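You operate a simulated robot arm through the tools that you are given. There is no shell and no other tool.

Carry out the task below with a simulated robot arm. There is one attempt and no reset: what you move stays moved.

## Task
Calibrate the blue pH probe in both buffers, then park it wet.
Fine: Meter knob to pH. Rinse the probe in the blue cup before each buffer and before parking. Stand it in pH 7 first, then pH 4, and press CAL when the figure is steady. It ends in the purple cup. No cup is spoilt; the yellow probe stays.

It is judged by the outcome, as a careful person would: the job done as asked, and still so three seconds after it is handed in. It fails if anything else is knocked over, pushed out of place, dropped, spilled or broken.

## Robot
A 6-joint arm with a fingered hand, fixed in place. Base frame: the origin is on the floor under the middle of its stand, x ahead of it, y to its left, z up; the work surface is at about z = 0.85. Readings come in m, degrees, newtons and seconds.
With the tool pointing down near the work surface it reaches from about 0.3 to 0.92 m from the base axis. Its first joint turns from -166.0 to 166.0 degrees. Payload 5 kg.
Tool frame: the origin (TCP) lies between the finger pads and is the grasp point; the fingertips stand 0.037 m ahead of it; z points along the fingers, y is the line along which they close. The gripper opens to 0.124 m; its body begins 0.043 m behind the TCP. The gripper is a hand of 3 fingers: y runs from the thumb to the fingers, the wrist lies at [-0.021, -0.125, -0.215] in the tool frame, and closing takes about 1.5 s.
Orientation is told as [roll, pitch, yaw] about the base's x, y, z axes, in that order, counted from this pose: with the fingers straight down and the wrist toward the robot, the tool's x, y and z point along [0, 1, 0], [1, 0, 0] and [0, 0, -1] of the base frame.

## Interface
- The arm moves only by the tool move_arm. Its argument "commands" is a list of rows, each a list of 3 entries, a list of its own where there are three numbers: the shift along the base's x, y, z in m, then the turn, a rotation vector about the base's x, y, z in degrees, then the finger opening in m, from 0 to 0.124. In form: [[[x, y, z], [rx, ry, rz], gripper], ...]. A call has 1 to 20 rows; each row shifts and turns the commanded pose from where the row before left it. A row lasts 0.2 s, in which the tool goes at most 0.05 m and 8.6 degrees; a call with a longer step from one row to the next is refused whole, and so is a gripper value outside its range. Where a pose cannot be reached the arm comes as near as it can. A force on the tool above 40 N (or 10 N above the force at the start of the call, whichever is more), or a blocked arm, ends the call early, and 0.2 s more pass. Each finger travels about 0.072 m/s and halts on what it meets, pressing with about 29 N; the grip force reading is that of the motor and also rises with nothing between the fingers. The clock runs only during rows and for 0.2 s after the last one: add rows that do not move to give the fingers time. It gives the time, the measured TCP pose, the force on the tool (base axes), the opening and the grip force at its end, in the units of the frame above (readings bear some noise), with the torque about the TCP (base axes, N m) and any sound that the robot's microphone picked up.
- Cameras (640 x 400 px; columns grow to the right, rows downward): "scene" is fixed at [0.0509, 0.6508, 1.4645]; the picture's right is [-0.61, -0.79, 0.00], its down [-0.32, 0.25, -0.91] and it looks along [0.72, -0.56, -0.40] (base axes); focal length 334 px, centre (320, 200). "wrist" rides on the gripper at [0.072, -0.104, -0.154] in the tool frame; the picture's right is [-0.83, 0.26, -0.49], its down [-0.51, -0.72, 0.47] and it looks along [-0.23, 0.64, 0.73] (tool axes); focal length 243 px, centre (320, 200). There is no depth. A picture from a camera that has moved, and an enlarged one, comes with that camera's place and axes in the base frame and with its lens.
- get_image(camera): a new picture of that camera. No time passes.
- hand_shape(shape): the hand has 3 fingers and takes this shape, open, in about a second: jaw (thumb against the fingers, like two jaws); tri (thumb and two fingers); tip (a fingertip pinch); poke (one finger out to press); point (the index stretched); flat (the hand flat); cup (the hand cupped); fist (a fist). The gripper value then closes the fingers along that shape, each until it touches; the sizes above hold for jaw. It gives what a move gives, with no picture.
- close_up(camera, box): a new picture of the part [left, top, right, bottom] of that camera's present view, enlarged. No time passes.
- job_done(): hands the job in; it is judged then, once.

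Nothing tells you positions but the pictures and the camera data. Unless the task says otherwise, let go and move clear before handing in.

The tools are called as a command line: name --argument value ..., lists and objects as JSON in quotes. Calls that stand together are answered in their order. move_arm: Moves the arm, as the interface text tells. Its arguments: {"type":"object","properties":{"commands":{"type":"array","items":{"type":"array"}}},"required":["commands"]} The other tools are called the same way: hand_shape (shape) gives the hand a shape; get_image (camera) takes a picture; close_up (camera, box) takes an enlarged picture of a part of a camera's view; job_done () hands the job in.

At the start:

```text
time: 0.0
eef_pos: [0.7406, -0.0772, 1.2289]
ee_rot: [0.0, 0.0, 0.0]
ft_force: [0.1, 0.4, 0.0]
torque: [0.01, 0.04, 0.0]
opening: 0.1237
gripper_force: 0.1
shape: jaw
```

scene: 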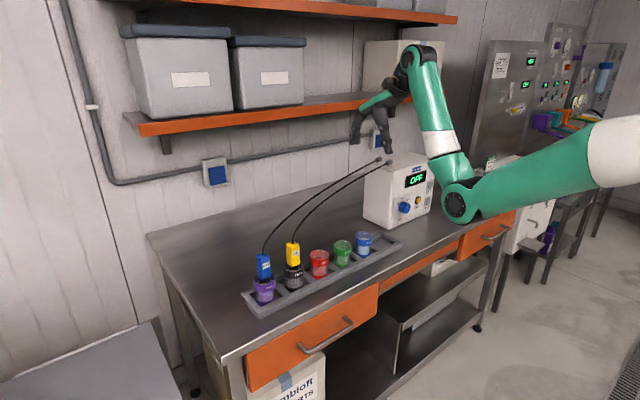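
wrist: 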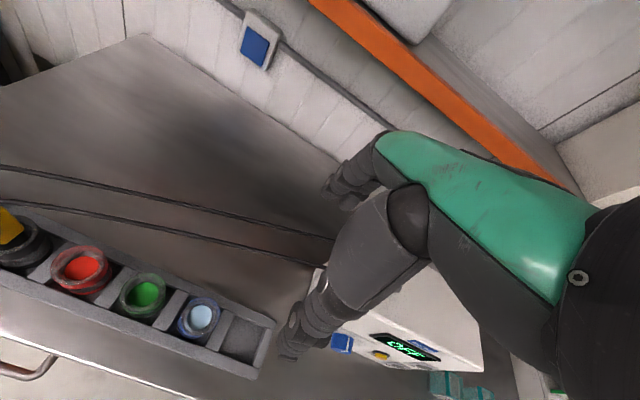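

I see a bench with a rack of five cups (purple with the blue probe, black with the yellow probe, red, green, blue) and a meter showing OFF to the right. I will look closer before moving anything.

close_up --camera "scene" --box '[220, 210, 420, 335]'

close_up --camera "scene" --box '[350, 140, 450, 240]'

close_up --camera "wrist" --box '[0, 180, 320, 380]'

close_up --camera "wrist" --box '[280, 260, 520, 400]'

```text
3.20 times, centred on (320, 272) of scene
camera zoom: at [0.0509, 0.6508, 1.4645], right [-0.61, -0.79, 0.0], down [-0.32, 0.25, -0.91], along [0.72, -0.56, -0.4], focal length 1068 px, centre (320, -32)
```

zoom: 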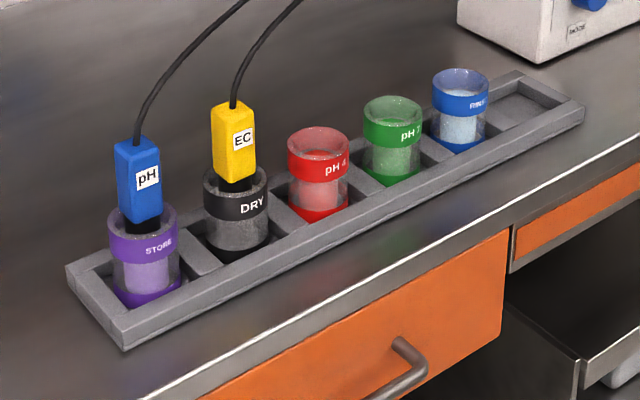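

```text
4.00 times, centred on (400, 190) of scene
camera zoom: at [0.0509, 0.6508, 1.4645], right [-0.61, -0.79, 0.0], down [-0.32, 0.25, -0.91], along [0.72, -0.56, -0.4], focal length 1335 px, centre (0, 240)
```

zoom: 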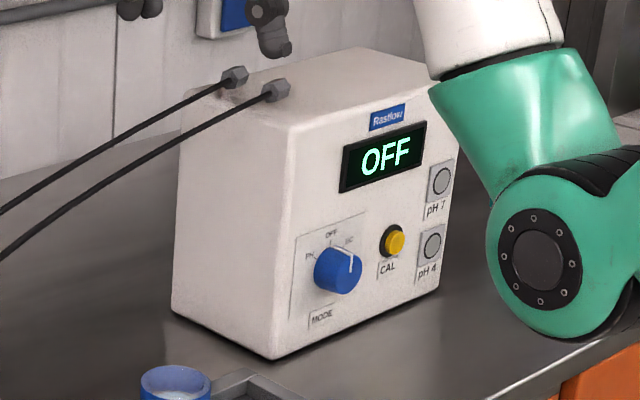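

```text
2.00 times, centred on (160, 280) of wrist
camera zoom: at [0.6354, -0.0046, 1.3815], right [0.26, -0.83, 0.49], down [-0.72, -0.51, -0.47], along [0.64, -0.23, -0.73], focal length 485 px, centre (640, 40)
```

zoom: 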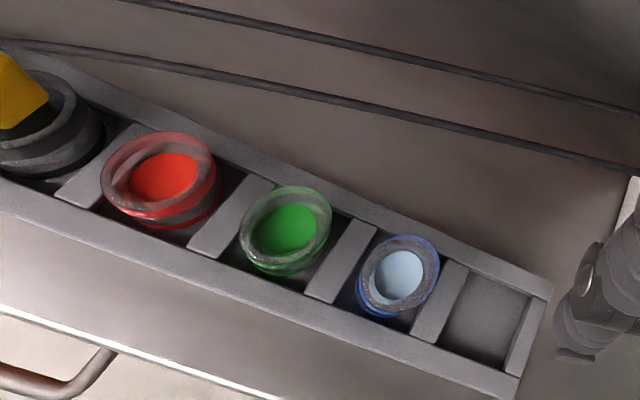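

```text
2.67 times, centred on (400, 330) of wrist
camera zoom: at [0.6354, -0.0046, 1.3815], right [0.26, -0.83, 0.49], down [-0.72, -0.51, -0.47], along [0.64, -0.23, -0.73], focal length 647 px, centre (107, -147)
```

zoom: 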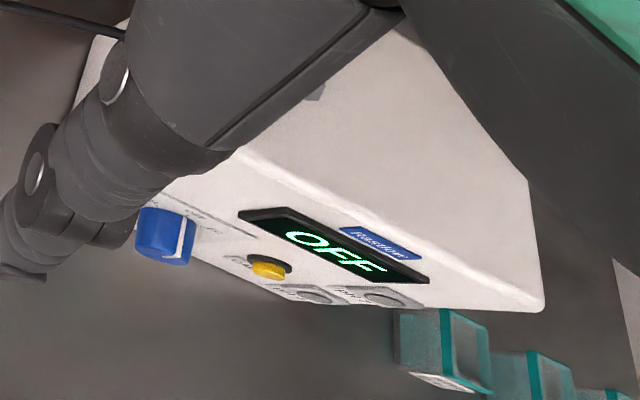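

I estimate the cups stand in a row at x≈0.70 m, with purple at y≈0.33, black 0.24, red 0.14, green 0.05 and blue −0.04. The meter front is near x≈0.78, with the knob at y≈−0.31 and CAL at y≈−0.40, z≈0.93. I'll enlarge the key parts to refine this.

close_up --camera "scene" --box '[390, 160, 440, 222]'

close_up --camera "scene" --box '[240, 230, 320, 310]'

close_up --camera "scene" --box '[340, 40, 440, 160]'

close_up --camera "scene" --box '[300, 220, 400, 290]'

```text
6.45 times, centred on (415, 191) of scene
camera zoom: at [0.0509, 0.6508, 1.4645], right [-0.61, -0.79, 0.0], down [-0.32, 0.25, -0.91], along [0.72, -0.56, -0.4], focal length 2153 px, centre (-293, 258)
```

zoom: 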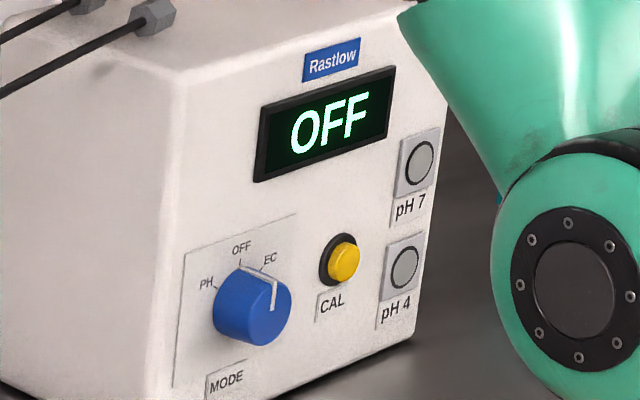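

```text
5.00 times, centred on (280, 270) of scene
camera zoom: at [0.0509, 0.6508, 1.4645], right [-0.61, -0.79, 0.0], down [-0.32, 0.25, -0.91], along [0.72, -0.56, -0.4], focal length 1668 px, centre (520, -150)
```

zoom: 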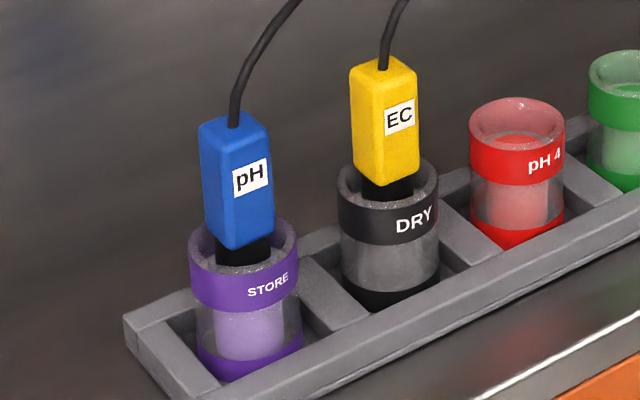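

```text
3.33 times, centred on (390, 100) of scene
camera zoom: at [0.0509, 0.6508, 1.4645], right [-0.61, -0.79, 0.0], down [-0.32, 0.25, -0.91], along [0.72, -0.56, -0.4], focal length 1112 px, centre (87, 533)
```

zoom: 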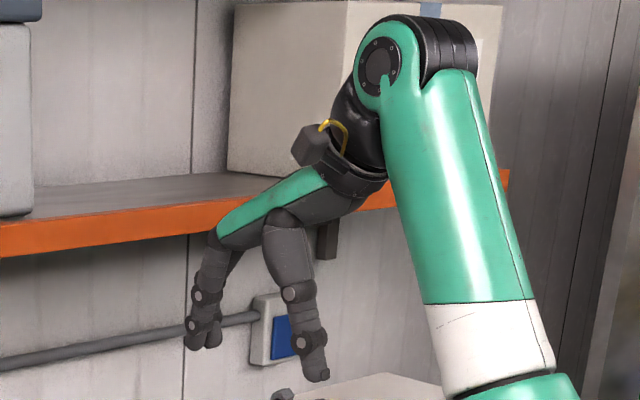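

```text
5.71 times, centred on (350, 255) of scene
camera zoom: at [0.0509, 0.6508, 1.4645], right [-0.61, -0.79, 0.0], down [-0.32, 0.25, -0.91], along [0.72, -0.56, -0.4], focal length 1907 px, centre (149, -114)
```

zoom: 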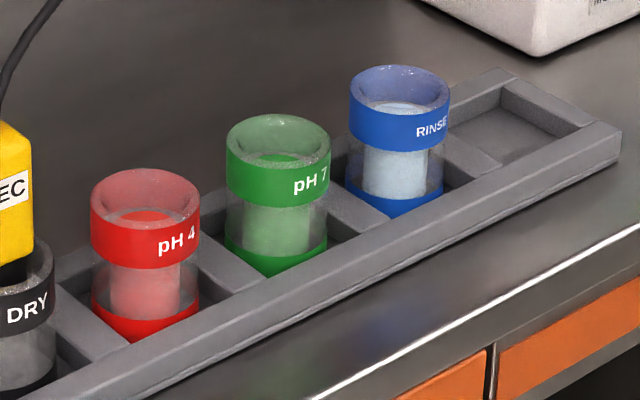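

The knob points at OFF, with pH about 50° to its left. The cups have funnel tops, so the probe's collar should seat easily. I'll swing the hand to a sideways posture (closing along y, fingers forward and down) while still high above everything.

move_arm --commands '[[[-0.01, 0, 0], [0, 0, 6], 0.07], [[-0.01, 0, 0], [0, 0, 6], 0.07], [[-0.01, 0, 0], [0, 0, 6], 0.07], [[-0.01, 0, 0], [0, 0, 6], 0.07], [[-0.01, 0, 0], [0, 0, 6], 0.07], [[-0.01, 0, 0], [0, 0, 6], 0.07], [[-0.01, 0, 0], [0, 0, 6], 0.07], [[-0.01, 0, 0], [0, 0, 6], 0.07], [[-0.01, 0, 0], [0, 0, 6], 0.07], [[-0.01, 0, 0], [0, 0, 6], 0.07], [[-0.01, 0, 0], [0, 0, 6], 0.07], [[-0.01, 0, 0], [0, 0, 6], 0.07], [[-0.01, 0, 0], [0, 0, 6], 0.07], [[-0.01, 0, 0], [0, 0, 6], 0.07], [[-0.01, 0, 0], [0, 0, 6], 0.07]]'

get_image --camera "scene"

get_image --camera "wrist"

```text
time: 3.2
eef_pos: [0.7656, -0.0649, 1.1064]
ee_rot: [-0.2, 0.0, 90.0]
ft_force: [-0.6, -0.9, 0.0]
torque: [0.02, -0.02, 0.0]
opening: 0.0704
gripper_force: 0.0
shape: jaw
out of reach, approached as far as the arm can: row 3, 4, 5, 6, 7, 8, 9, 10, 11, 12, 13, 14, 15
```

```text
taken
```

scene: 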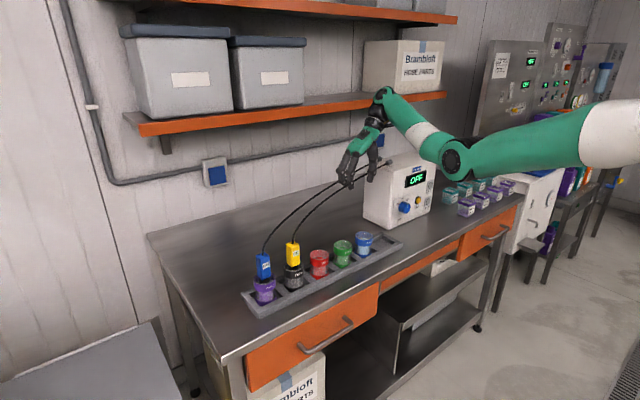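

```text
taken
camera wrist: at [0.6933, -0.1694, 1.2595], right [0.83, 0.26, 0.49], down [0.51, -0.72, -0.47], along [0.23, 0.64, -0.73], focal length 243 px, centre (320, 200)
```

wrist: 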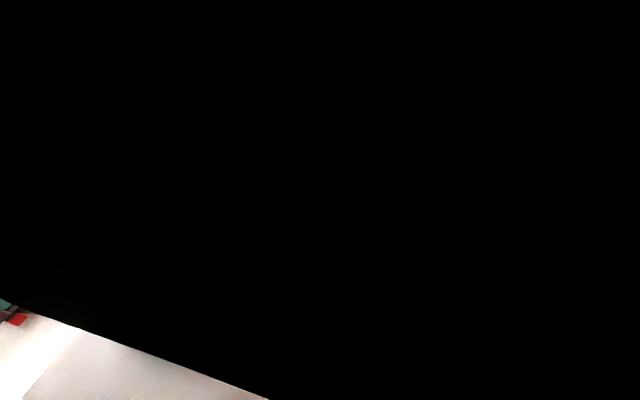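

The arm couldn't hold x≈0.59 with the fingers pointing straight down and turned sideways, so the hand ended at (0.77, −0.06, 1.11), clear of the cups. Pitching the fingers forward should unfold the wrist, so I'll try that next, moving up and back.

move_arm --commands '[[[-0.01, 0, 0.01], [0, -6, 0], 0.07], [[-0.01, 0, 0.01], [0, -6, 0], 0.07], [[-0.01, 0, 0.01], [0, -6, 0], 0.07], [[-0.01, 0, 0.01], [0, -6, 0], 0.07]]'

get_image --camera "scene"

get_image --camera "wrist"

```text
time: 4.2
eef_pos: [0.7312, -0.0656, 1.1417]
ee_rot: [-24.2, 0.1, 90.0]
ft_force: [0.3, 0.5, -0.3]
torque: [0.02, 0.03, -0.01]
opening: 0.0703
gripper_force: 0.2
shape: jaw
out of reach, approached as far as the arm can: row 1
```

```text
taken
```

scene: 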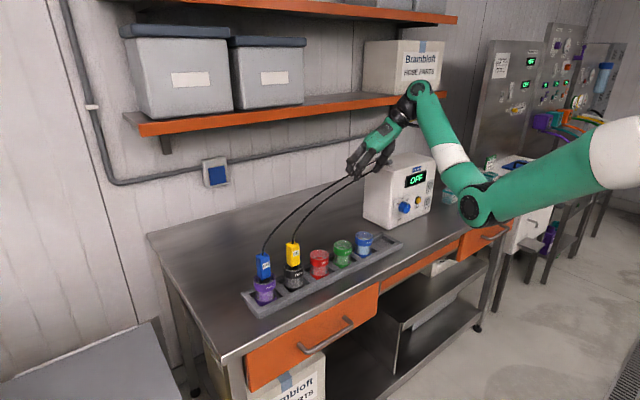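

```text
taken
camera wrist: at [0.6017, -0.1691, 1.2533], right [0.56, 0.26, 0.79], down [0.65, -0.72, -0.22], along [0.51, 0.64, -0.57], focal length 243 px, centre (320, 200)
```

wrist: 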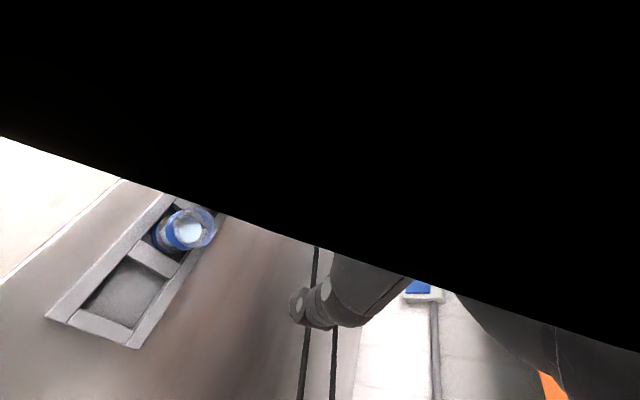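

The pose is tracked now and the hand is unfolding. I'll keep pitching forward and raise a little.

move_arm --commands '[[[-0.015, 0, 0.005], [0, -6, 0], 0.07], [[-0.015, 0, 0.005], [0, -6, 0], 0.07], [[-0.015, 0, 0.005], [0, -6, 0], 0.07], [[-0.015, 0, 0.005], [0, -6, 0], 0.07], [[-0.015, 0, 0.005], [0, -6, 0], 0.07], [[-0.015, 0, 0.005], [0, -6, 0], 0.07]]'

get_image --camera "scene"

get_image --camera "wrist"

```text
time: 5.6
eef_pos: [0.6417, -0.0633, 1.1741]
ee_rot: [-60.1, 0.1, 90.0]
ft_force: [1.1, 1.0, 0.0]
torque: [0.03, 0.0, -0.02]
opening: 0.0706
gripper_force: 0.1
shape: jaw
```

```text
taken
```

scene: 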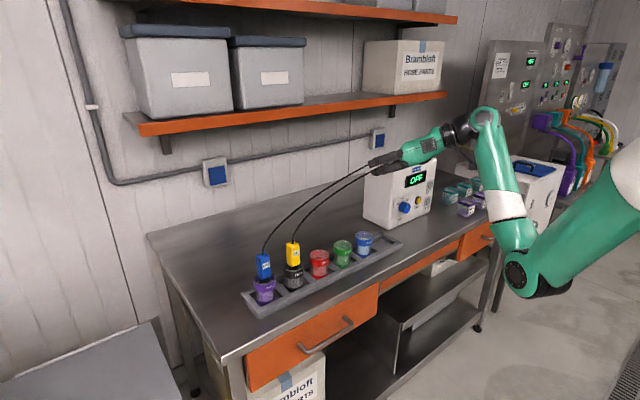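

```text
taken
camera wrist: at [0.4715, -0.1679, 1.1873], right [-0.01, 0.26, 0.97], down [0.66, -0.72, 0.2], along [0.75, 0.64, -0.16], focal length 243 px, centre (320, 200)
```

wrist: 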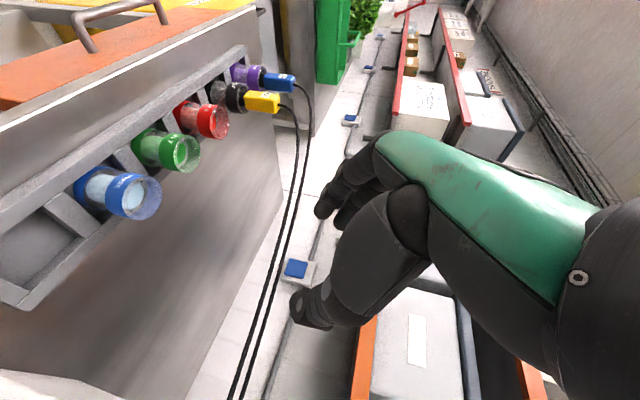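

The wrist camera now sees the hand and the cups clearly. I'll bring the hand level with the fingers pointing at the meter, in front of the knob but standing off and still above it.

move_arm --commands '[[[-0.004, -0.025, -0.012], [0, -3, 0], 0.08], [[-0.004, -0.025, -0.012], [0, -3, 0], 0.08], [[-0.004, -0.025, -0.012], [0, -3, 0], 0.08], [[-0.004, -0.025, -0.012], [0, -3, 0], 0.08], [[-0.004, -0.025, -0.012], [0, -3, 0], 0.08], [[-0.004, -0.025, -0.012], [0, -3, 0], 0.08], [[-0.004, -0.025, -0.012], [0, -3, 0], 0.08], [[-0.004, -0.025, -0.012], [0, -3, 0], 0.08], [[-0.004, -0.025, -0.012], [0, -3, 0], 0.08], [[-0.004, -0.025, -0.012], [0, -3, 0], 0.08]]'

get_image --camera "scene"

get_image --camera "wrist"

```text
time: 7.8
eef_pos: [0.6008, -0.3129, 1.0563]
ee_rot: [-90.1, 0.0, 90.0]
ft_force: [0.3, 0.5, 0.9]
torque: [0.02, 0.01, 0.0]
opening: 0.0795
gripper_force: 0.1
shape: jaw
```

```text
taken
```

scene: 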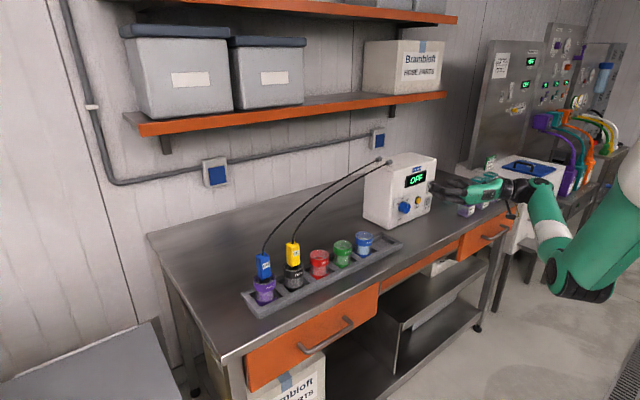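

```text
taken
camera wrist: at [0.4469, -0.4178, 0.9818], right [-0.49, 0.26, 0.83], down [0.47, -0.72, 0.51], along [0.73, 0.64, 0.23], focal length 243 px, centre (320, 200)
```

wrist: 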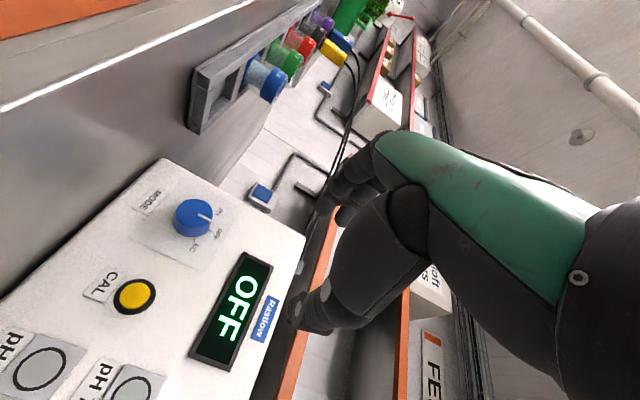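

The knob and CAL button are in clear view now; I'll enlarge them to fix their positions.

close_up --camera "wrist" --box '[60, 160, 300, 310]'

close_up --camera "scene" --box '[360, 140, 540, 252]'

```text
2.67 times, centred on (180, 235) of wrist
camera zoom: at [0.4469, -0.4178, 0.9818], right [-0.49, 0.26, 0.83], down [0.47, -0.72, 0.51], along [0.73, 0.64, 0.23], focal length 647 px, centre (693, 107)
```

zoom: 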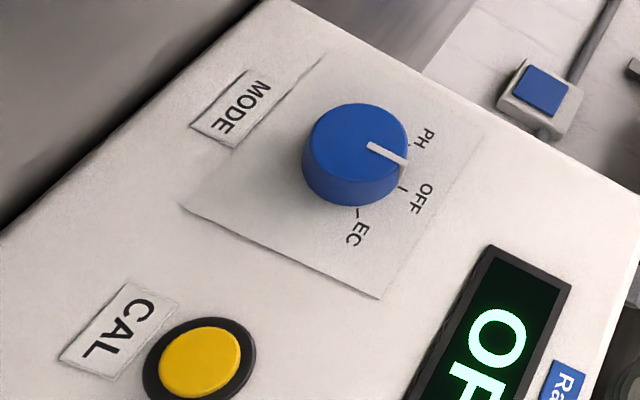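

```text
3.56 times, centred on (450, 196) of scene
camera zoom: at [0.0509, 0.6508, 1.4645], right [-0.61, -0.79, 0.0], down [-0.32, 0.25, -0.91], along [0.72, -0.56, -0.4], focal length 1186 px, centre (-142, 214)
```

zoom: 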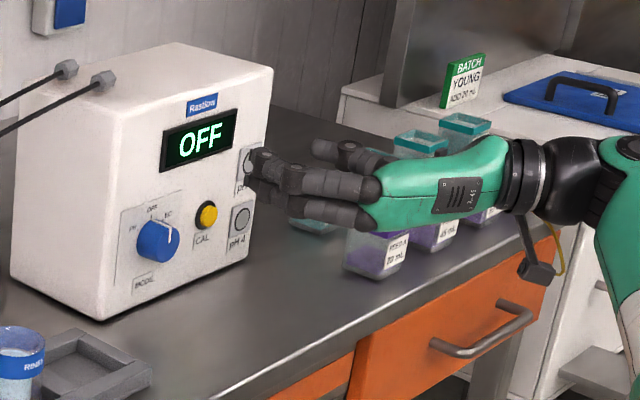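

From the wrist view I place the knob at about (0.75, −0.28, 0.93), the panel at x≈0.772 and CAL at about (0.76, −0.38, 0.93). I'll roll the hand 30° so its camera stays clear of the bench, then line up with the knob at a standoff.

move_arm --commands '[[[0.004, 0.004, -0.005], [-5, 0, 0], 0.075], [[0.004, 0.004, -0.005], [-5, 0, 0], 0.075], [[0.004, 0.006, -0.01], [-5, 0, 0], 0.075], [[0.004, 0.006, -0.02], [-5, 0, 0], 0.075], [[0.004, 0.007, -0.03], [-5, 0, 0], 0.075], [[0.0, 0.007, -0.055], [-5, 0, 0], 0.075]]'

```text
refused: row 6 steps farther than a row can; nothing moved
```

move_arm --commands '[[[0.004, 0.004, -0.005], [-5, 0, 0], 0.075], [[0.004, 0.004, -0.005], [-5, 0, 0], 0.075], [[0.004, 0.006, -0.015], [-5, 0, 0], 0.075], [[0.004, 0.006, -0.025], [-5, 0, 0], 0.075], [[0.004, 0.007, -0.035], [-5, 0, 0], 0.075], [[0.0, 0.007, -0.04], [-5, 0, 0], 0.075], [[0, 0, 0], [0, 0, 0], 0.075]]'

get_image --camera "scene"

get_image --camera "wrist"

```text
time: 9.4
eef_pos: [0.6172, -0.2227, 1.0711]
ee_rot: [-88.5, 29.6, 90.2]
ft_force: [-0.7, 0.1, -0.2]
torque: [-0.02, 0.02, 0.0]
opening: 0.0753
gripper_force: 0.1
shape: jaw
out of reach, approached as far as the arm can: row 3, 4, 5, 6
```

```text
taken
```

scene: 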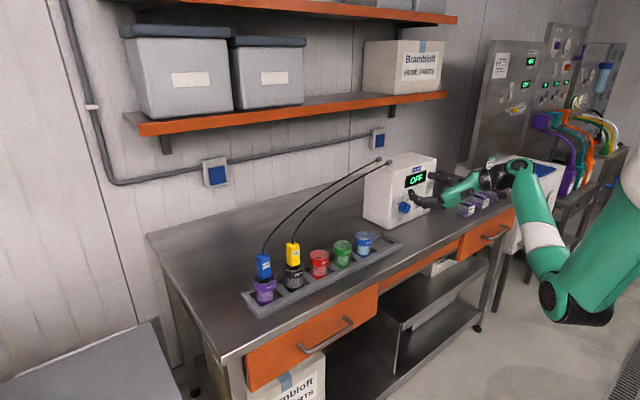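

```text
taken
camera wrist: at [0.461, -0.3482, 1.0613], right [-0.47, 0.64, 0.6], down [0.48, -0.38, 0.79], along [0.74, 0.66, -0.13], focal length 243 px, centre (320, 200)
```

wrist: 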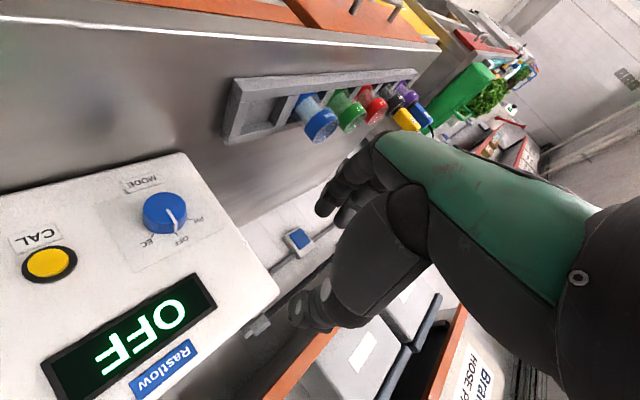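

The roll hit a wrist fold limit because the arm was nearly in line with the hand there. I'll move left to y≈0.05, in front of and above the cups, where the wrist has room. There I'll roll until the wrist is above the fingers, then return to the knob.

move_arm --commands '[[[-0.002, 0.03, 0.004], [0, 0, 0], 0.075], [[-0.002, 0.03, 0.004], [0, 0, 0], 0.075], [[-0.002, 0.03, 0.004], [0, 0, 0], 0.075], [[-0.002, 0.03, 0.004], [0, 0, 0], 0.075], [[-0.002, 0.03, 0.004], [0, 0, 0], 0.075], [[-0.002, 0.03, 0.004], [0, 0, 0], 0.075], [[-0.002, 0.03, 0.004], [0, 0, 0], 0.075], [[-0.002, 0.03, 0.004], [0, 0, 0], 0.075], [[-0.002, 0.03, 0.004], [0, 0, 0], 0.075], [[0, 0, 0], [-6, 0, 0], 0.075], [[0, 0, 0], [-6, 0, 0], 0.075], [[0, 0, 0], [-6, 0, 0], 0.075], [[0, 0, 0], [-6, 0, 0], 0.075], [[0, 0, 0], [-6, 0, 0], 0.075]]'

get_image --camera "scene"

get_image --camera "wrist"

```text
time: 12.4
eef_pos: [0.5986, 0.0489, 1.1073]
ee_rot: [-89.9, 60.0, 90.0]
ft_force: [0.8, -0.1, -1.0]
torque: [0.01, 0.01, 0.0]
opening: 0.0755
gripper_force: 0.0
shape: jaw
```

```text
taken
```

scene: 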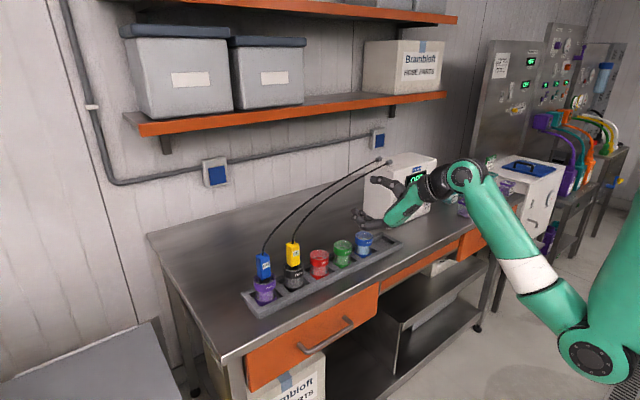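

```text
taken
camera wrist: at [0.4437, -0.0668, 1.1618], right [-0.49, 0.85, 0.19], down [0.47, 0.08, 0.88], along [0.73, 0.52, -0.44], focal length 243 px, centre (320, 200)
```

wrist: 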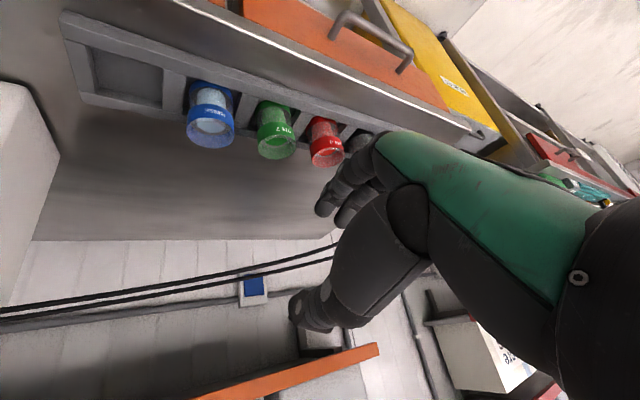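

That roll worked, and the hand is half over. I'll continue the last part of the roll here.

move_arm --commands '[[[0, 0, 0], [-6, 0, 0], 0.075], [[0, 0, 0], [-6, 0, 0], 0.075], [[0, 0, 0], [-6, 0, 0], 0.075], [[0, 0, 0], [-6, 0, 0], 0.075], [[0, 0, 0], [-6, 0, 0], 0.075], [[0, 0, 0], [0, 0, 0], 0.075]]'

get_image --camera "wrist"

```text
time: 13.8
eef_pos: [0.5969, 0.0479, 1.1065]
ee_rot: [90.5, 89.9, -89.5]
ft_force: [0.7, -0.3, 0.4]
torque: [-0.01, 0.01, -0.01]
opening: 0.0755
gripper_force: 0.0
shape: jaw
```

```text
taken
camera wrist: at [0.4426, -0.0244, 1.2117], right [-0.49, 0.83, -0.26], down [0.47, 0.51, 0.72], along [0.73, 0.23, -0.64], focal length 243 px, centre (320, 200)
```

wrist: 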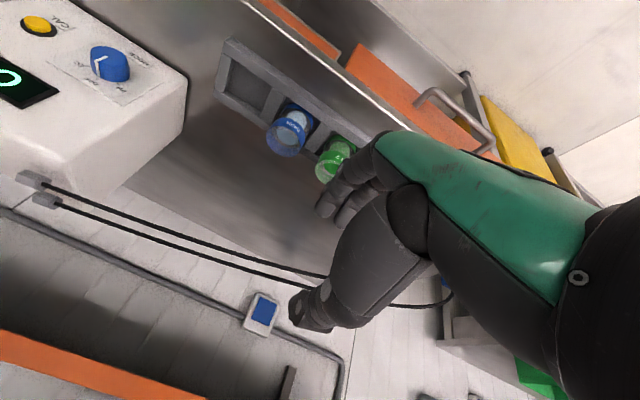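

The wrist is now above the fingers. I'll test that the roll can go a further 36° here in free space, since the knob turn needs it, and come back.

move_arm --commands '[[[0, 0, 0], [-6, 0, 0], 0.075], [[0, 0, 0], [-6, 0, 0], 0.075], [[0, 0, 0], [-6, 0, 0], 0.075], [[0, 0, 0], [-6, 0, 0], 0.075], [[0, 0, 0], [-6, 0, 0], 0.075], [[0, 0, 0], [-6, 0, 0], 0.075], [[0, 0, 0], [0, 0, 0], 0.075]]'

get_image --camera "scene"

```text
time: 15.4
eef_pos: [0.5721, 0.1032, 1.0514]
ee_rot: [90.5, 54.0, -89.8]
ft_force: [-0.4, -0.5, -0.4]
torque: [0.02, 0.0, -0.02]
opening: 0.0755
gripper_force: 0.0
shape: jaw
out of reach, approached as far as the arm can: row 1, 2, 3, 4, 5, 6
```

```text
taken
```

scene: 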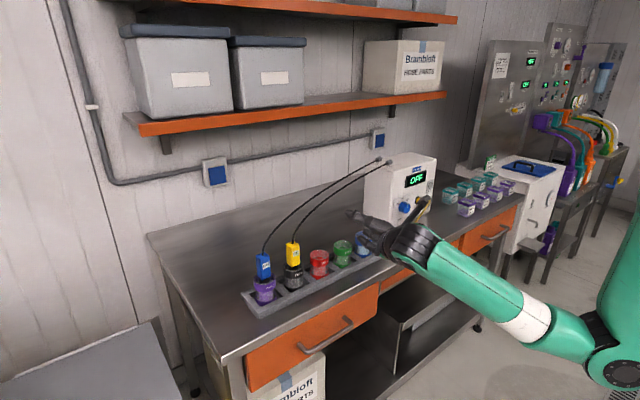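

The last joint has a limit in this direction, so I'll wind back and come round the other way. First I undo this roll and lift. Then I rotate the hand about its own palm axis in free space above and in front of the cups.

move_arm --commands '[[[0.004, -0.009, 0.015], [6, 0, 0], 0.075], [[0.004, -0.009, 0.015], [6, 0, 0], 0.075], [[0.004, -0.009, 0.015], [6, 0, 0], 0.075], [[0.004, -0.009, 0.015], [6, 0, 0], 0.075], [[0.004, -0.009, 0.015], [6, 0, 0], 0.075], [[0.004, -0.009, 0.015], [6, 0, 0], 0.075], [[0, 0, 0], [6.16, 0, -5.12], 0.075], [[0, 0, 0], [6.16, 0, -5.12], 0.075], [[0, 0, 0], [6.16, 0, -5.12], 0.075], [[0, 0, 0], [6.16, 0, -5.12], 0.075], [[0, 0, 0], [6.16, 0, -5.12], 0.075], [[0, 0, 0], [6.16, 0, -5.12], 0.075], [[0, 0, 0], [6.16, 0, -5.12], 0.075], [[0, 0, 0], [6.16, 0, -5.12], 0.075], [[0, 0, 0], [6.16, 0, -5.12], 0.075], [[0, 0, 0], [6.16, 0, -5.12], 0.075]]'

get_image --camera "scene"

```text
time: 18.8
eef_pos: [0.5933, 0.0562, 1.1362]
ee_rot: [-61.7, 30.7, 61.8]
ft_force: [0.2, -0.4, -0.5]
torque: [0.01, -0.01, 0.01]
opening: 0.0754
gripper_force: 0.1
shape: jaw
out of reach, approached as far as the arm can: row 1, 3
```

```text
taken
```

scene: 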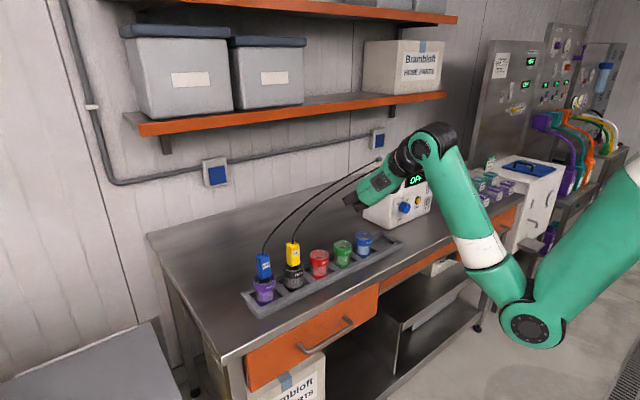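

That works smoothly. I'll continue the palm-axis rotation.

move_arm --commands '[[[0, 0, 0], [6.16, 0, -5.12], 0.075], [[0, 0, 0], [6.16, 0, -5.12], 0.075], [[0, 0, 0], [6.16, 0, -5.12], 0.075], [[0, 0, 0], [6.16, 0, -5.12], 0.075], [[0, 0, 0], [6.16, 0, -5.12], 0.075], [[0, 0, 0], [6.16, 0, -5.12], 0.075], [[0, 0, 0], [6.16, 0, -5.12], 0.075], [[0, 0, 0], [6.16, 0, -5.12], 0.075], [[0, 0, 0], [6.16, 0, -5.12], 0.075], [[0, 0, 0], [6.16, 0, -5.12], 0.075], [[0, 0, 0], [6.16, 0, -5.12], 0.075], [[0, 0, 0], [6.16, 0, -5.12], 0.075], [[0, 0, 0], [6.16, 0, -5.12], 0.075], [[0, 0, 0], [6.16, 0, -5.12], 0.075], [[0, 0, 0], [6.16, 0, -5.12], 0.075], [[0, 0, 0], [6.16, 0, -5.12], 0.075], [[0, 0, 0], [6.16, 0, -5.12], 0.075], [[0, 0, 0], [6.16, 0, -5.12], 0.075], [[0, 0, 0], [6.16, 0, -5.12], 0.075], [[0, 0, 0], [6.16, 0, -5.12], 0.075]]'

get_image --camera "scene"

get_image --camera "wrist"

```text
time: 23.0
eef_pos: [0.5937, 0.0549, 1.1364]
ee_rot: [42.4, 6.8, -42.4]
ft_force: [-0.3, 0.3, -0.5]
torque: [-0.03, -0.03, -0.01]
opening: 0.0755
gripper_force: 0.1
shape: jaw
```

```text
taken
```

scene: 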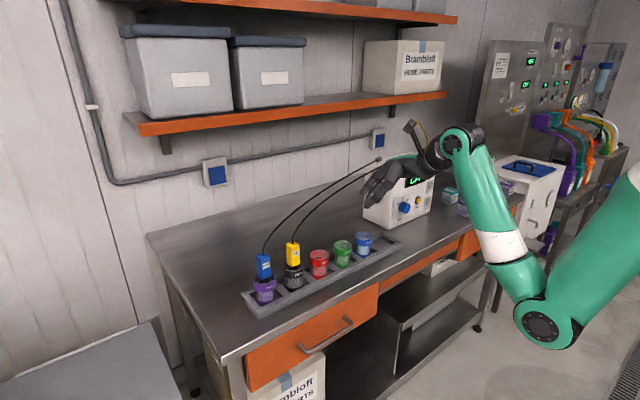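

```text
taken
camera wrist: at [0.4956, 0.0746, 1.3093], right [-0.46, -0.86, -0.22], down [-0.63, 0.49, -0.6], along [0.63, -0.14, -0.77], focal length 243 px, centre (320, 200)
```

wrist: 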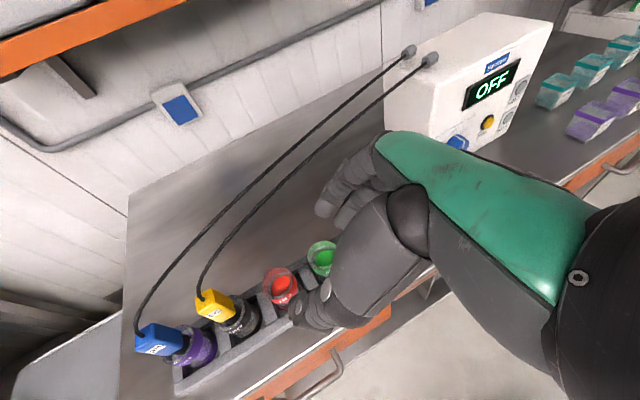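

Now the hand has come round the other way with a good overview. I'll swing to the knob area, levelling the fingers toward the panel with the wrist up and to the left.

move_arm --commands '[[[0.002, -0.0335, -0.006], [4.04, -3.455, -5.953], 0.075], [[0.002, -0.0335, -0.006], [4.04, -3.455, -5.953], 0.075], [[0.002, -0.0335, -0.006], [4.04, -3.455, -5.953], 0.075], [[0.002, -0.0335, -0.006], [4.04, -3.455, -5.953], 0.075], [[0.002, -0.0335, -0.006], [4.04, -3.455, -5.953], 0.075], [[0.002, -0.0335, -0.006], [4.04, -3.455, -5.953], 0.075], [[0.002, -0.0335, -0.006], [4.04, -3.455, -5.953], 0.075], [[0.002, -0.0335, -0.006], [4.04, -3.455, -5.953], 0.075], [[0.002, -0.0335, -0.006], [4.04, -3.455, -5.953], 0.075], [[0.002, -0.0335, -0.006], [4.04, -3.455, -5.953], 0.075], [[0, 0, 0], [0, 0, 0], 0.075]]'

get_image --camera "scene"

get_image --camera "wrist"

```text
time: 25.4
eef_pos: [0.6119, -0.2788, 1.0737]
ee_rot: [90.2, 29.9, -90.0]
ft_force: [-0.4, -0.6, 0.6]
torque: [0.02, -0.03, -0.01]
opening: 0.0752
gripper_force: 0.1
shape: jaw
```

```text
taken
```

scene: 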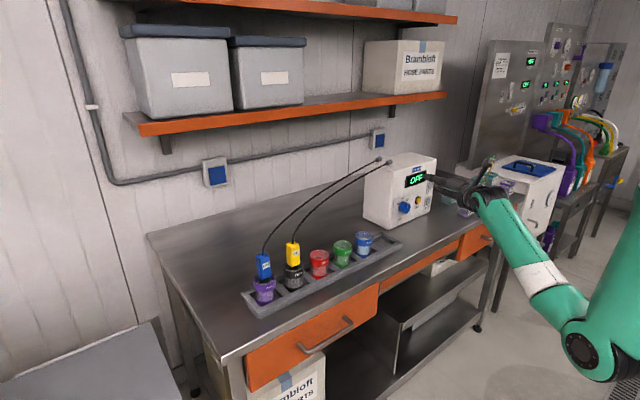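

```text
taken
camera wrist: at [0.4574, -0.2249, 1.187], right [-0.49, 0.19, -0.85], down [0.47, 0.88, -0.08], along [0.73, -0.44, -0.52], focal length 243 px, centre (320, 200)
```

wrist: 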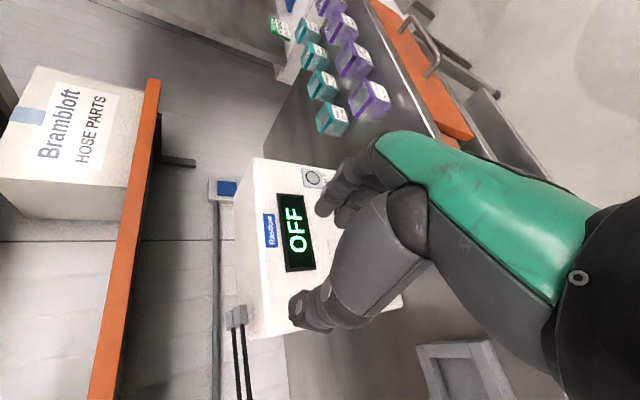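

The hand is level in front of the meter. I'll roll +45° (wrist up) and come down toward knob height, still about 6 cm short of the panel.

move_arm --commands '[[[0.005, 0, -0.015], [7.5, 0, 0], 0.075], [[0.005, 0, -0.015], [7.5, 0, 0], 0.075], [[0.005, 0, -0.015], [7.5, 0, 0], 0.075], [[0.005, 0, -0.015], [7.5, 0, 0], 0.075], [[0.005, 0, -0.015], [7.5, 0, 0], 0.075], [[0.005, 0, -0.015], [7.5, 0, 0], 0.075], [[0, 0, 0], [0, 0, 0], 0.075]]'

get_image --camera "scene"

get_image --camera "wrist"

```text
time: 27.0
eef_pos: [0.6418, -0.2809, 0.9852]
ee_rot: [90.4, 75.0, -89.8]
ft_force: [0.2, 0.8, -0.1]
torque: [-0.01, -0.01, -0.01]
opening: 0.075
gripper_force: 0.0
shape: jaw
```

```text
taken
```

scene: 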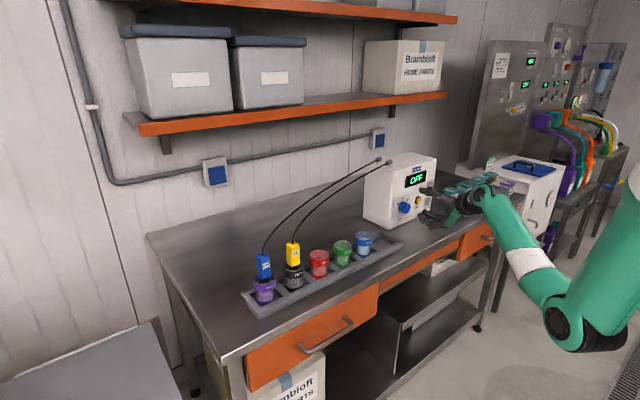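

```text
taken
camera wrist: at [0.4876, -0.3236, 1.1036], right [-0.49, 0.74, -0.47], down [0.47, 0.68, 0.57], along [0.73, 0.06, -0.68], focal length 243 px, centre (320, 200)
```

wrist: 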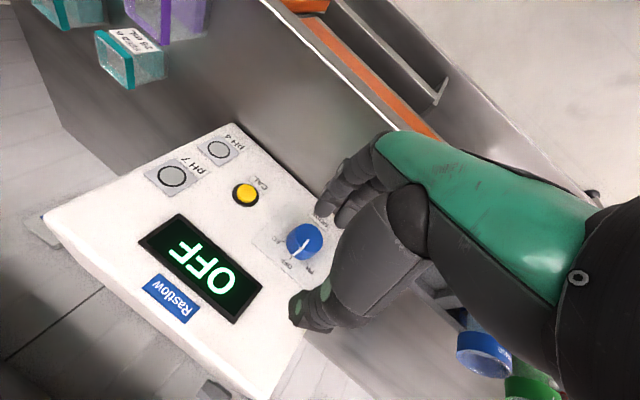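

close_up --camera "wrist" --box '[220, 160, 380, 260]'

close_up --camera "scene" --box '[380, 150, 500, 240]'

```text
4.00 times, centred on (300, 210) of wrist
camera zoom: at [0.4876, -0.3236, 1.1036], right [-0.49, 0.74, -0.47], down [0.47, 0.68, 0.57], along [0.73, 0.06, -0.68], focal length 970 px, centre (400, 160)
```

zoom: 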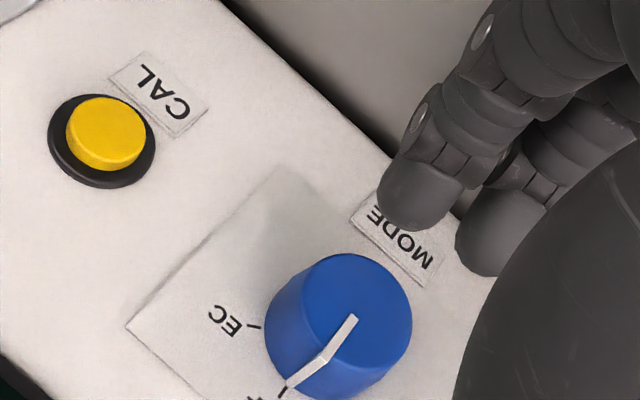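

```text
4.44 times, centred on (440, 195) of scene
camera zoom: at [0.0509, 0.6508, 1.4645], right [-0.61, -0.79, 0.0], down [-0.32, 0.25, -0.91], along [0.72, -0.56, -0.4], focal length 1483 px, centre (-213, 222)
```

zoom: 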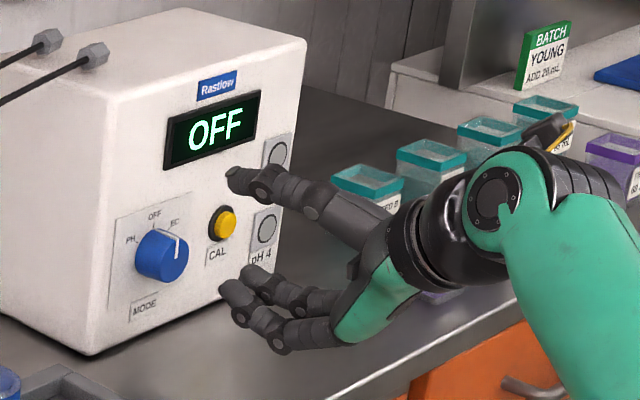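

Triangulating both views, the knob axis is at y≈−0.283, z≈0.929 with the panel at x≈0.766. At this roll the lower knuckles could touch the bench, so I'll roll back to a more sideways grip. I'll turn the knob in two smaller bites from there.

move_arm --commands '[[[0.003, 0, 0], [-7.5, 0, 0], 0.065], [[0.003, 0, 0], [-7.5, 0, 0], 0.065], [[0.003, 0, -0.004], [-7.5, 0, 0], 0.065], [[0.003, 0, -0.01], [-7.5, 0, 0], 0.065], [[0.003, -0.001, -0.014], [-7.5, 0, 0], 0.065], [[0.003, -0.001, -0.018], [-7.5, 0, 0], 0.065], [[0, 0, -0.01], [0, 0, 0], 0.065], [[0, 0, 0], [0, 0, 0], 0.065]]'

close_up --camera "scene" --box '[370, 150, 510, 250]'

get_image --camera "wrist"

```text
time: 28.8
eef_pos: [0.6627, -0.2835, 0.9305]
ee_rot: [90.2, 29.8, -89.9]
ft_force: [-0.3, -0.2, 0.1]
torque: [0.01, 0.0, -0.01]
opening: 0.0654
gripper_force: 0.2
shape: jaw
```

```text
4.00 times, centred on (440, 200) of scene
camera zoom: at [0.0509, 0.6508, 1.4645], right [-0.61, -0.79, 0.0], down [-0.32, 0.25, -0.91], along [0.72, -0.56, -0.4], focal length 1335 px, centre (-160, 200)
```

zoom: 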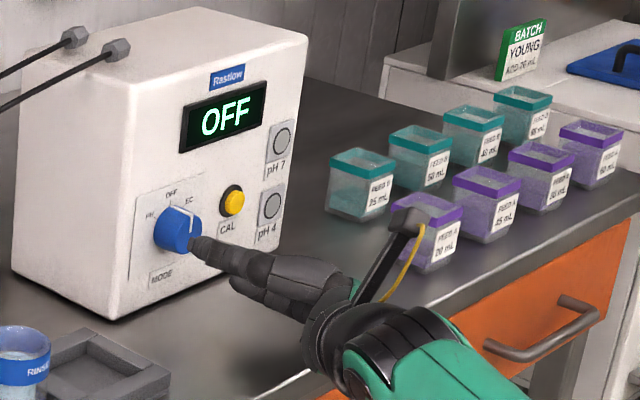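

```text
taken
camera wrist: at [0.5073, -0.2284, 1.0437], right [-0.49, 0.19, -0.85], down [0.47, 0.88, -0.08], along [0.73, -0.44, -0.52], focal length 243 px, centre (320, 200)
```

wrist: 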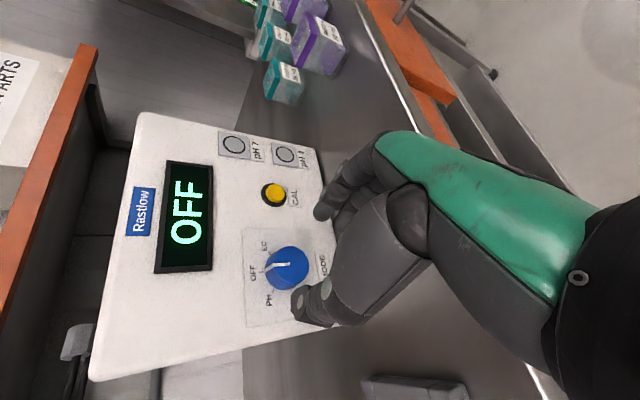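

The hand is lined up with the knob axis. I'll slide forward so the fingertips straddle the knob, stopping just short of the panel.

move_arm --commands '[[[0.012, 0, 0], [0, 0, 0], 0.065], [[0.012, 0, 0], [0, 0, 0], 0.065], [[0.012, 0, 0], [0, 0, 0], 0.065], [[0.01, 0, 0], [0, 0, 0], 0.065], [[0.008, 0, 0], [0, 0, 0], 0.065], [[0.006, 0, 0], [0, 0, 0], 0.065], [[0, 0, 0], [0, 0, 0], 0.065]]'

close_up --camera "wrist" --box '[220, 160, 420, 340]'

close_up --camera "scene" --box '[380, 160, 480, 240]'

```text
time: 30.4
eef_pos: [0.7205, -0.2832, 0.9295]
ee_rot: [90.1, 29.9, -90.0]
ft_force: [-0.3, -0.4, -0.2]
torque: [0.02, -0.01, 0.03]
opening: 0.0653
gripper_force: 0.0
shape: jaw
```

```text
2.22 times, centred on (320, 250) of wrist
camera zoom: at [0.5657, -0.2277, 1.0442], right [-0.49, 0.19, -0.85], down [0.47, 0.88, -0.08], along [0.73, -0.44, -0.52], focal length 539 px, centre (320, 89)
```

zoom: 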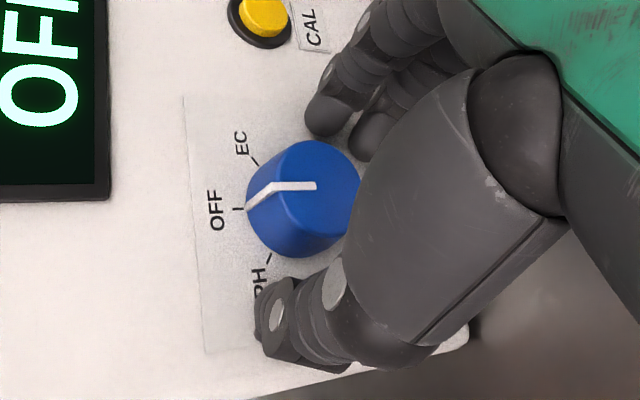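

```text
5.00 times, centred on (430, 200) of scene
camera zoom: at [0.0509, 0.6508, 1.4645], right [-0.61, -0.79, 0.0], down [-0.32, 0.25, -0.91], along [0.72, -0.56, -0.4], focal length 1668 px, centre (-230, 200)
```

zoom: 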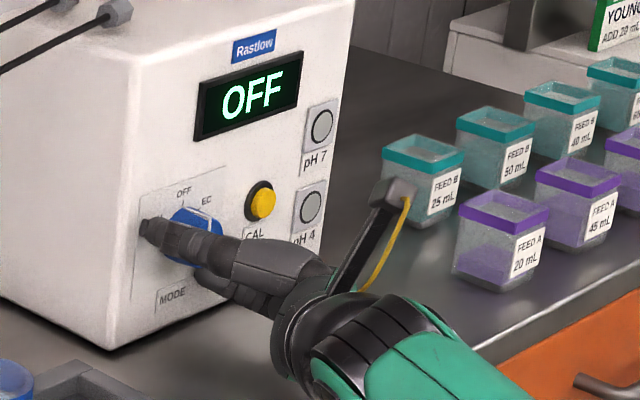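

The fingers straddle the knob nicely. I'll close on it gently.

move_arm --commands '[[[0, 0, 0], [0, 0, 0], 0.05], [[0, 0, 0], [0, 0, 0], 0.036], [[0, 0, 0], [0, 0, 0], 0.034], [[0, 0, 0], [0, 0, 0], 0.034], [[0, 0, 0], [0, 0, 0], 0.034]]'

close_up --camera "wrist" --box '[220, 160, 420, 340]'

```text
time: 31.6
eef_pos: [0.7208, -0.2821, 0.9306]
ee_rot: [90.2, 29.9, -89.8]
ft_force: [0.2, 1.6, -1.1]
torque: [-0.02, 0.04, 0.04]
opening: 0.0292
gripper_force: 28.8
shape: jaw
```

```text
2.22 times, centred on (320, 250) of wrist
camera zoom: at [0.5657, -0.2276, 1.0441], right [-0.49, 0.19, -0.85], down [0.47, 0.88, -0.08], along [0.73, -0.44, -0.52], focal length 539 px, centre (320, 89)
```

zoom: 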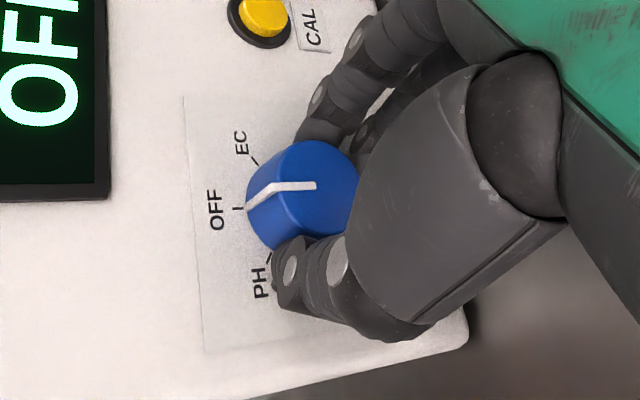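

The knob is gripped. I'll turn it 28° toward pH and check.

move_arm --commands '[[[0, 0, 0], [-4, 0, 0], 0.034], [[0, 0, 0], [-4, 0, 0], 0.034], [[0, 0, 0], [-4, 0, 0], 0.034], [[0, 0, 0], [-4, 0, 0], 0.034], [[0, 0, 0], [-4, 0, 0], 0.034], [[0, 0, 0], [-4, 0, 0], 0.034], [[0, 0, 0], [-4, 0, 0], 0.034], [[0, 0, 0], [0, 0, 0], 0.034]]'

close_up --camera "wrist" --box '[180, 120, 420, 340]'

close_up --camera "scene" --box '[360, 150, 500, 250]'

```text
time: 32.8
eef_pos: [0.7156, -0.2832, 0.9372]
ee_rot: [88.6, 11.0, -89.8]
ft_force: [19.6, -2.3, -18.3]
torque: [0.03, 0.36, -0.01]
opening: 0.0258
gripper_force: 29.2
shape: jaw
out of reach, approached as far as the arm can: row 4, 5, 6
stopped in row 6: the force on the tool passed its limit at 42 N (the readings are from after the stop); the commanded pose is now the measured one
```

```text
1.82 times, centred on (300, 230) of wrist
camera zoom: at [0.562, -0.1956, 1.0312], right [-0.51, -0.1, -0.85], down [0.46, 0.81, -0.37], along [0.73, -0.58, -0.37], focal length 441 px, centre (356, 146)
```

zoom: 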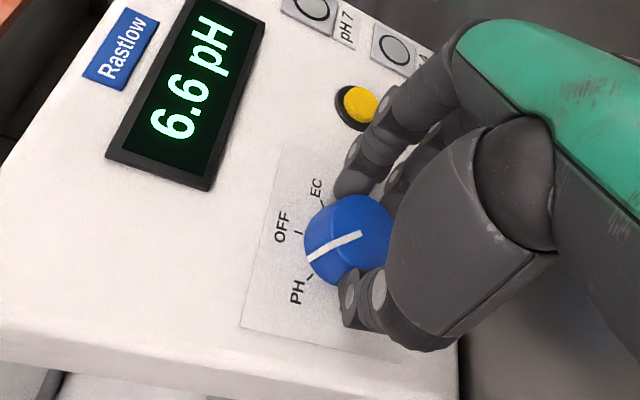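

```text
4.00 times, centred on (430, 200) of scene
camera zoom: at [0.0509, 0.6508, 1.4645], right [-0.61, -0.79, 0.0], down [-0.32, 0.25, -0.91], along [0.72, -0.56, -0.4], focal length 1335 px, centre (-120, 200)
```

zoom: 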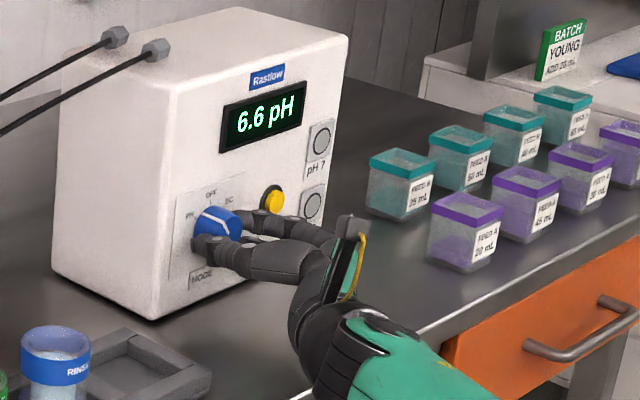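

The meter now reads "6.6 pH", so the knob has passed into the pH position, though the pointer isn't fully at the mark. I'll release to relax the force and check the pointer.

move_arm --commands '[[[0, 0, 0], [0, 0, 0], 0.045], [[0, 0, 0], [0, 0, 0], 0.065], [[0, 0, 0], [0, 0, 0], 0.065], [[0, 0, 0], [0, 0, 0], 0.065]]'

close_up --camera "wrist" --box '[180, 120, 420, 340]'

```text
time: 33.8
eef_pos: [0.7143, -0.2843, 0.9408]
ee_rot: [89.1, 10.9, -89.8]
ft_force: [-0.5, -0.2, 0.7]
torque: [0.02, 0.01, 0.01]
opening: 0.0641
gripper_force: 0.0
shape: jaw
```

```text
1.82 times, centred on (300, 230) of wrist
camera zoom: at [0.5608, -0.1961, 1.0342], right [-0.51, -0.1, -0.86], down [0.46, 0.81, -0.37], along [0.73, -0.58, -0.36], focal length 441 px, centre (356, 146)
```

zoom: 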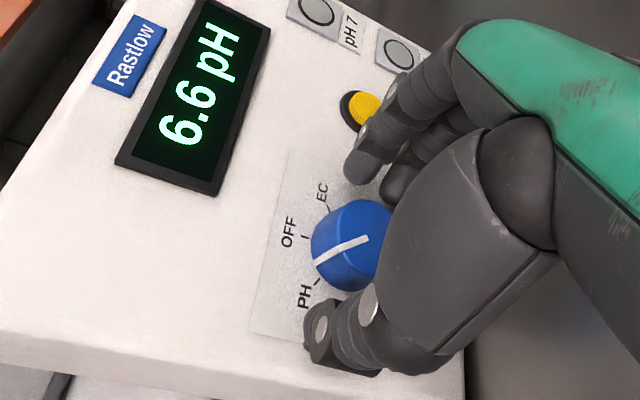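

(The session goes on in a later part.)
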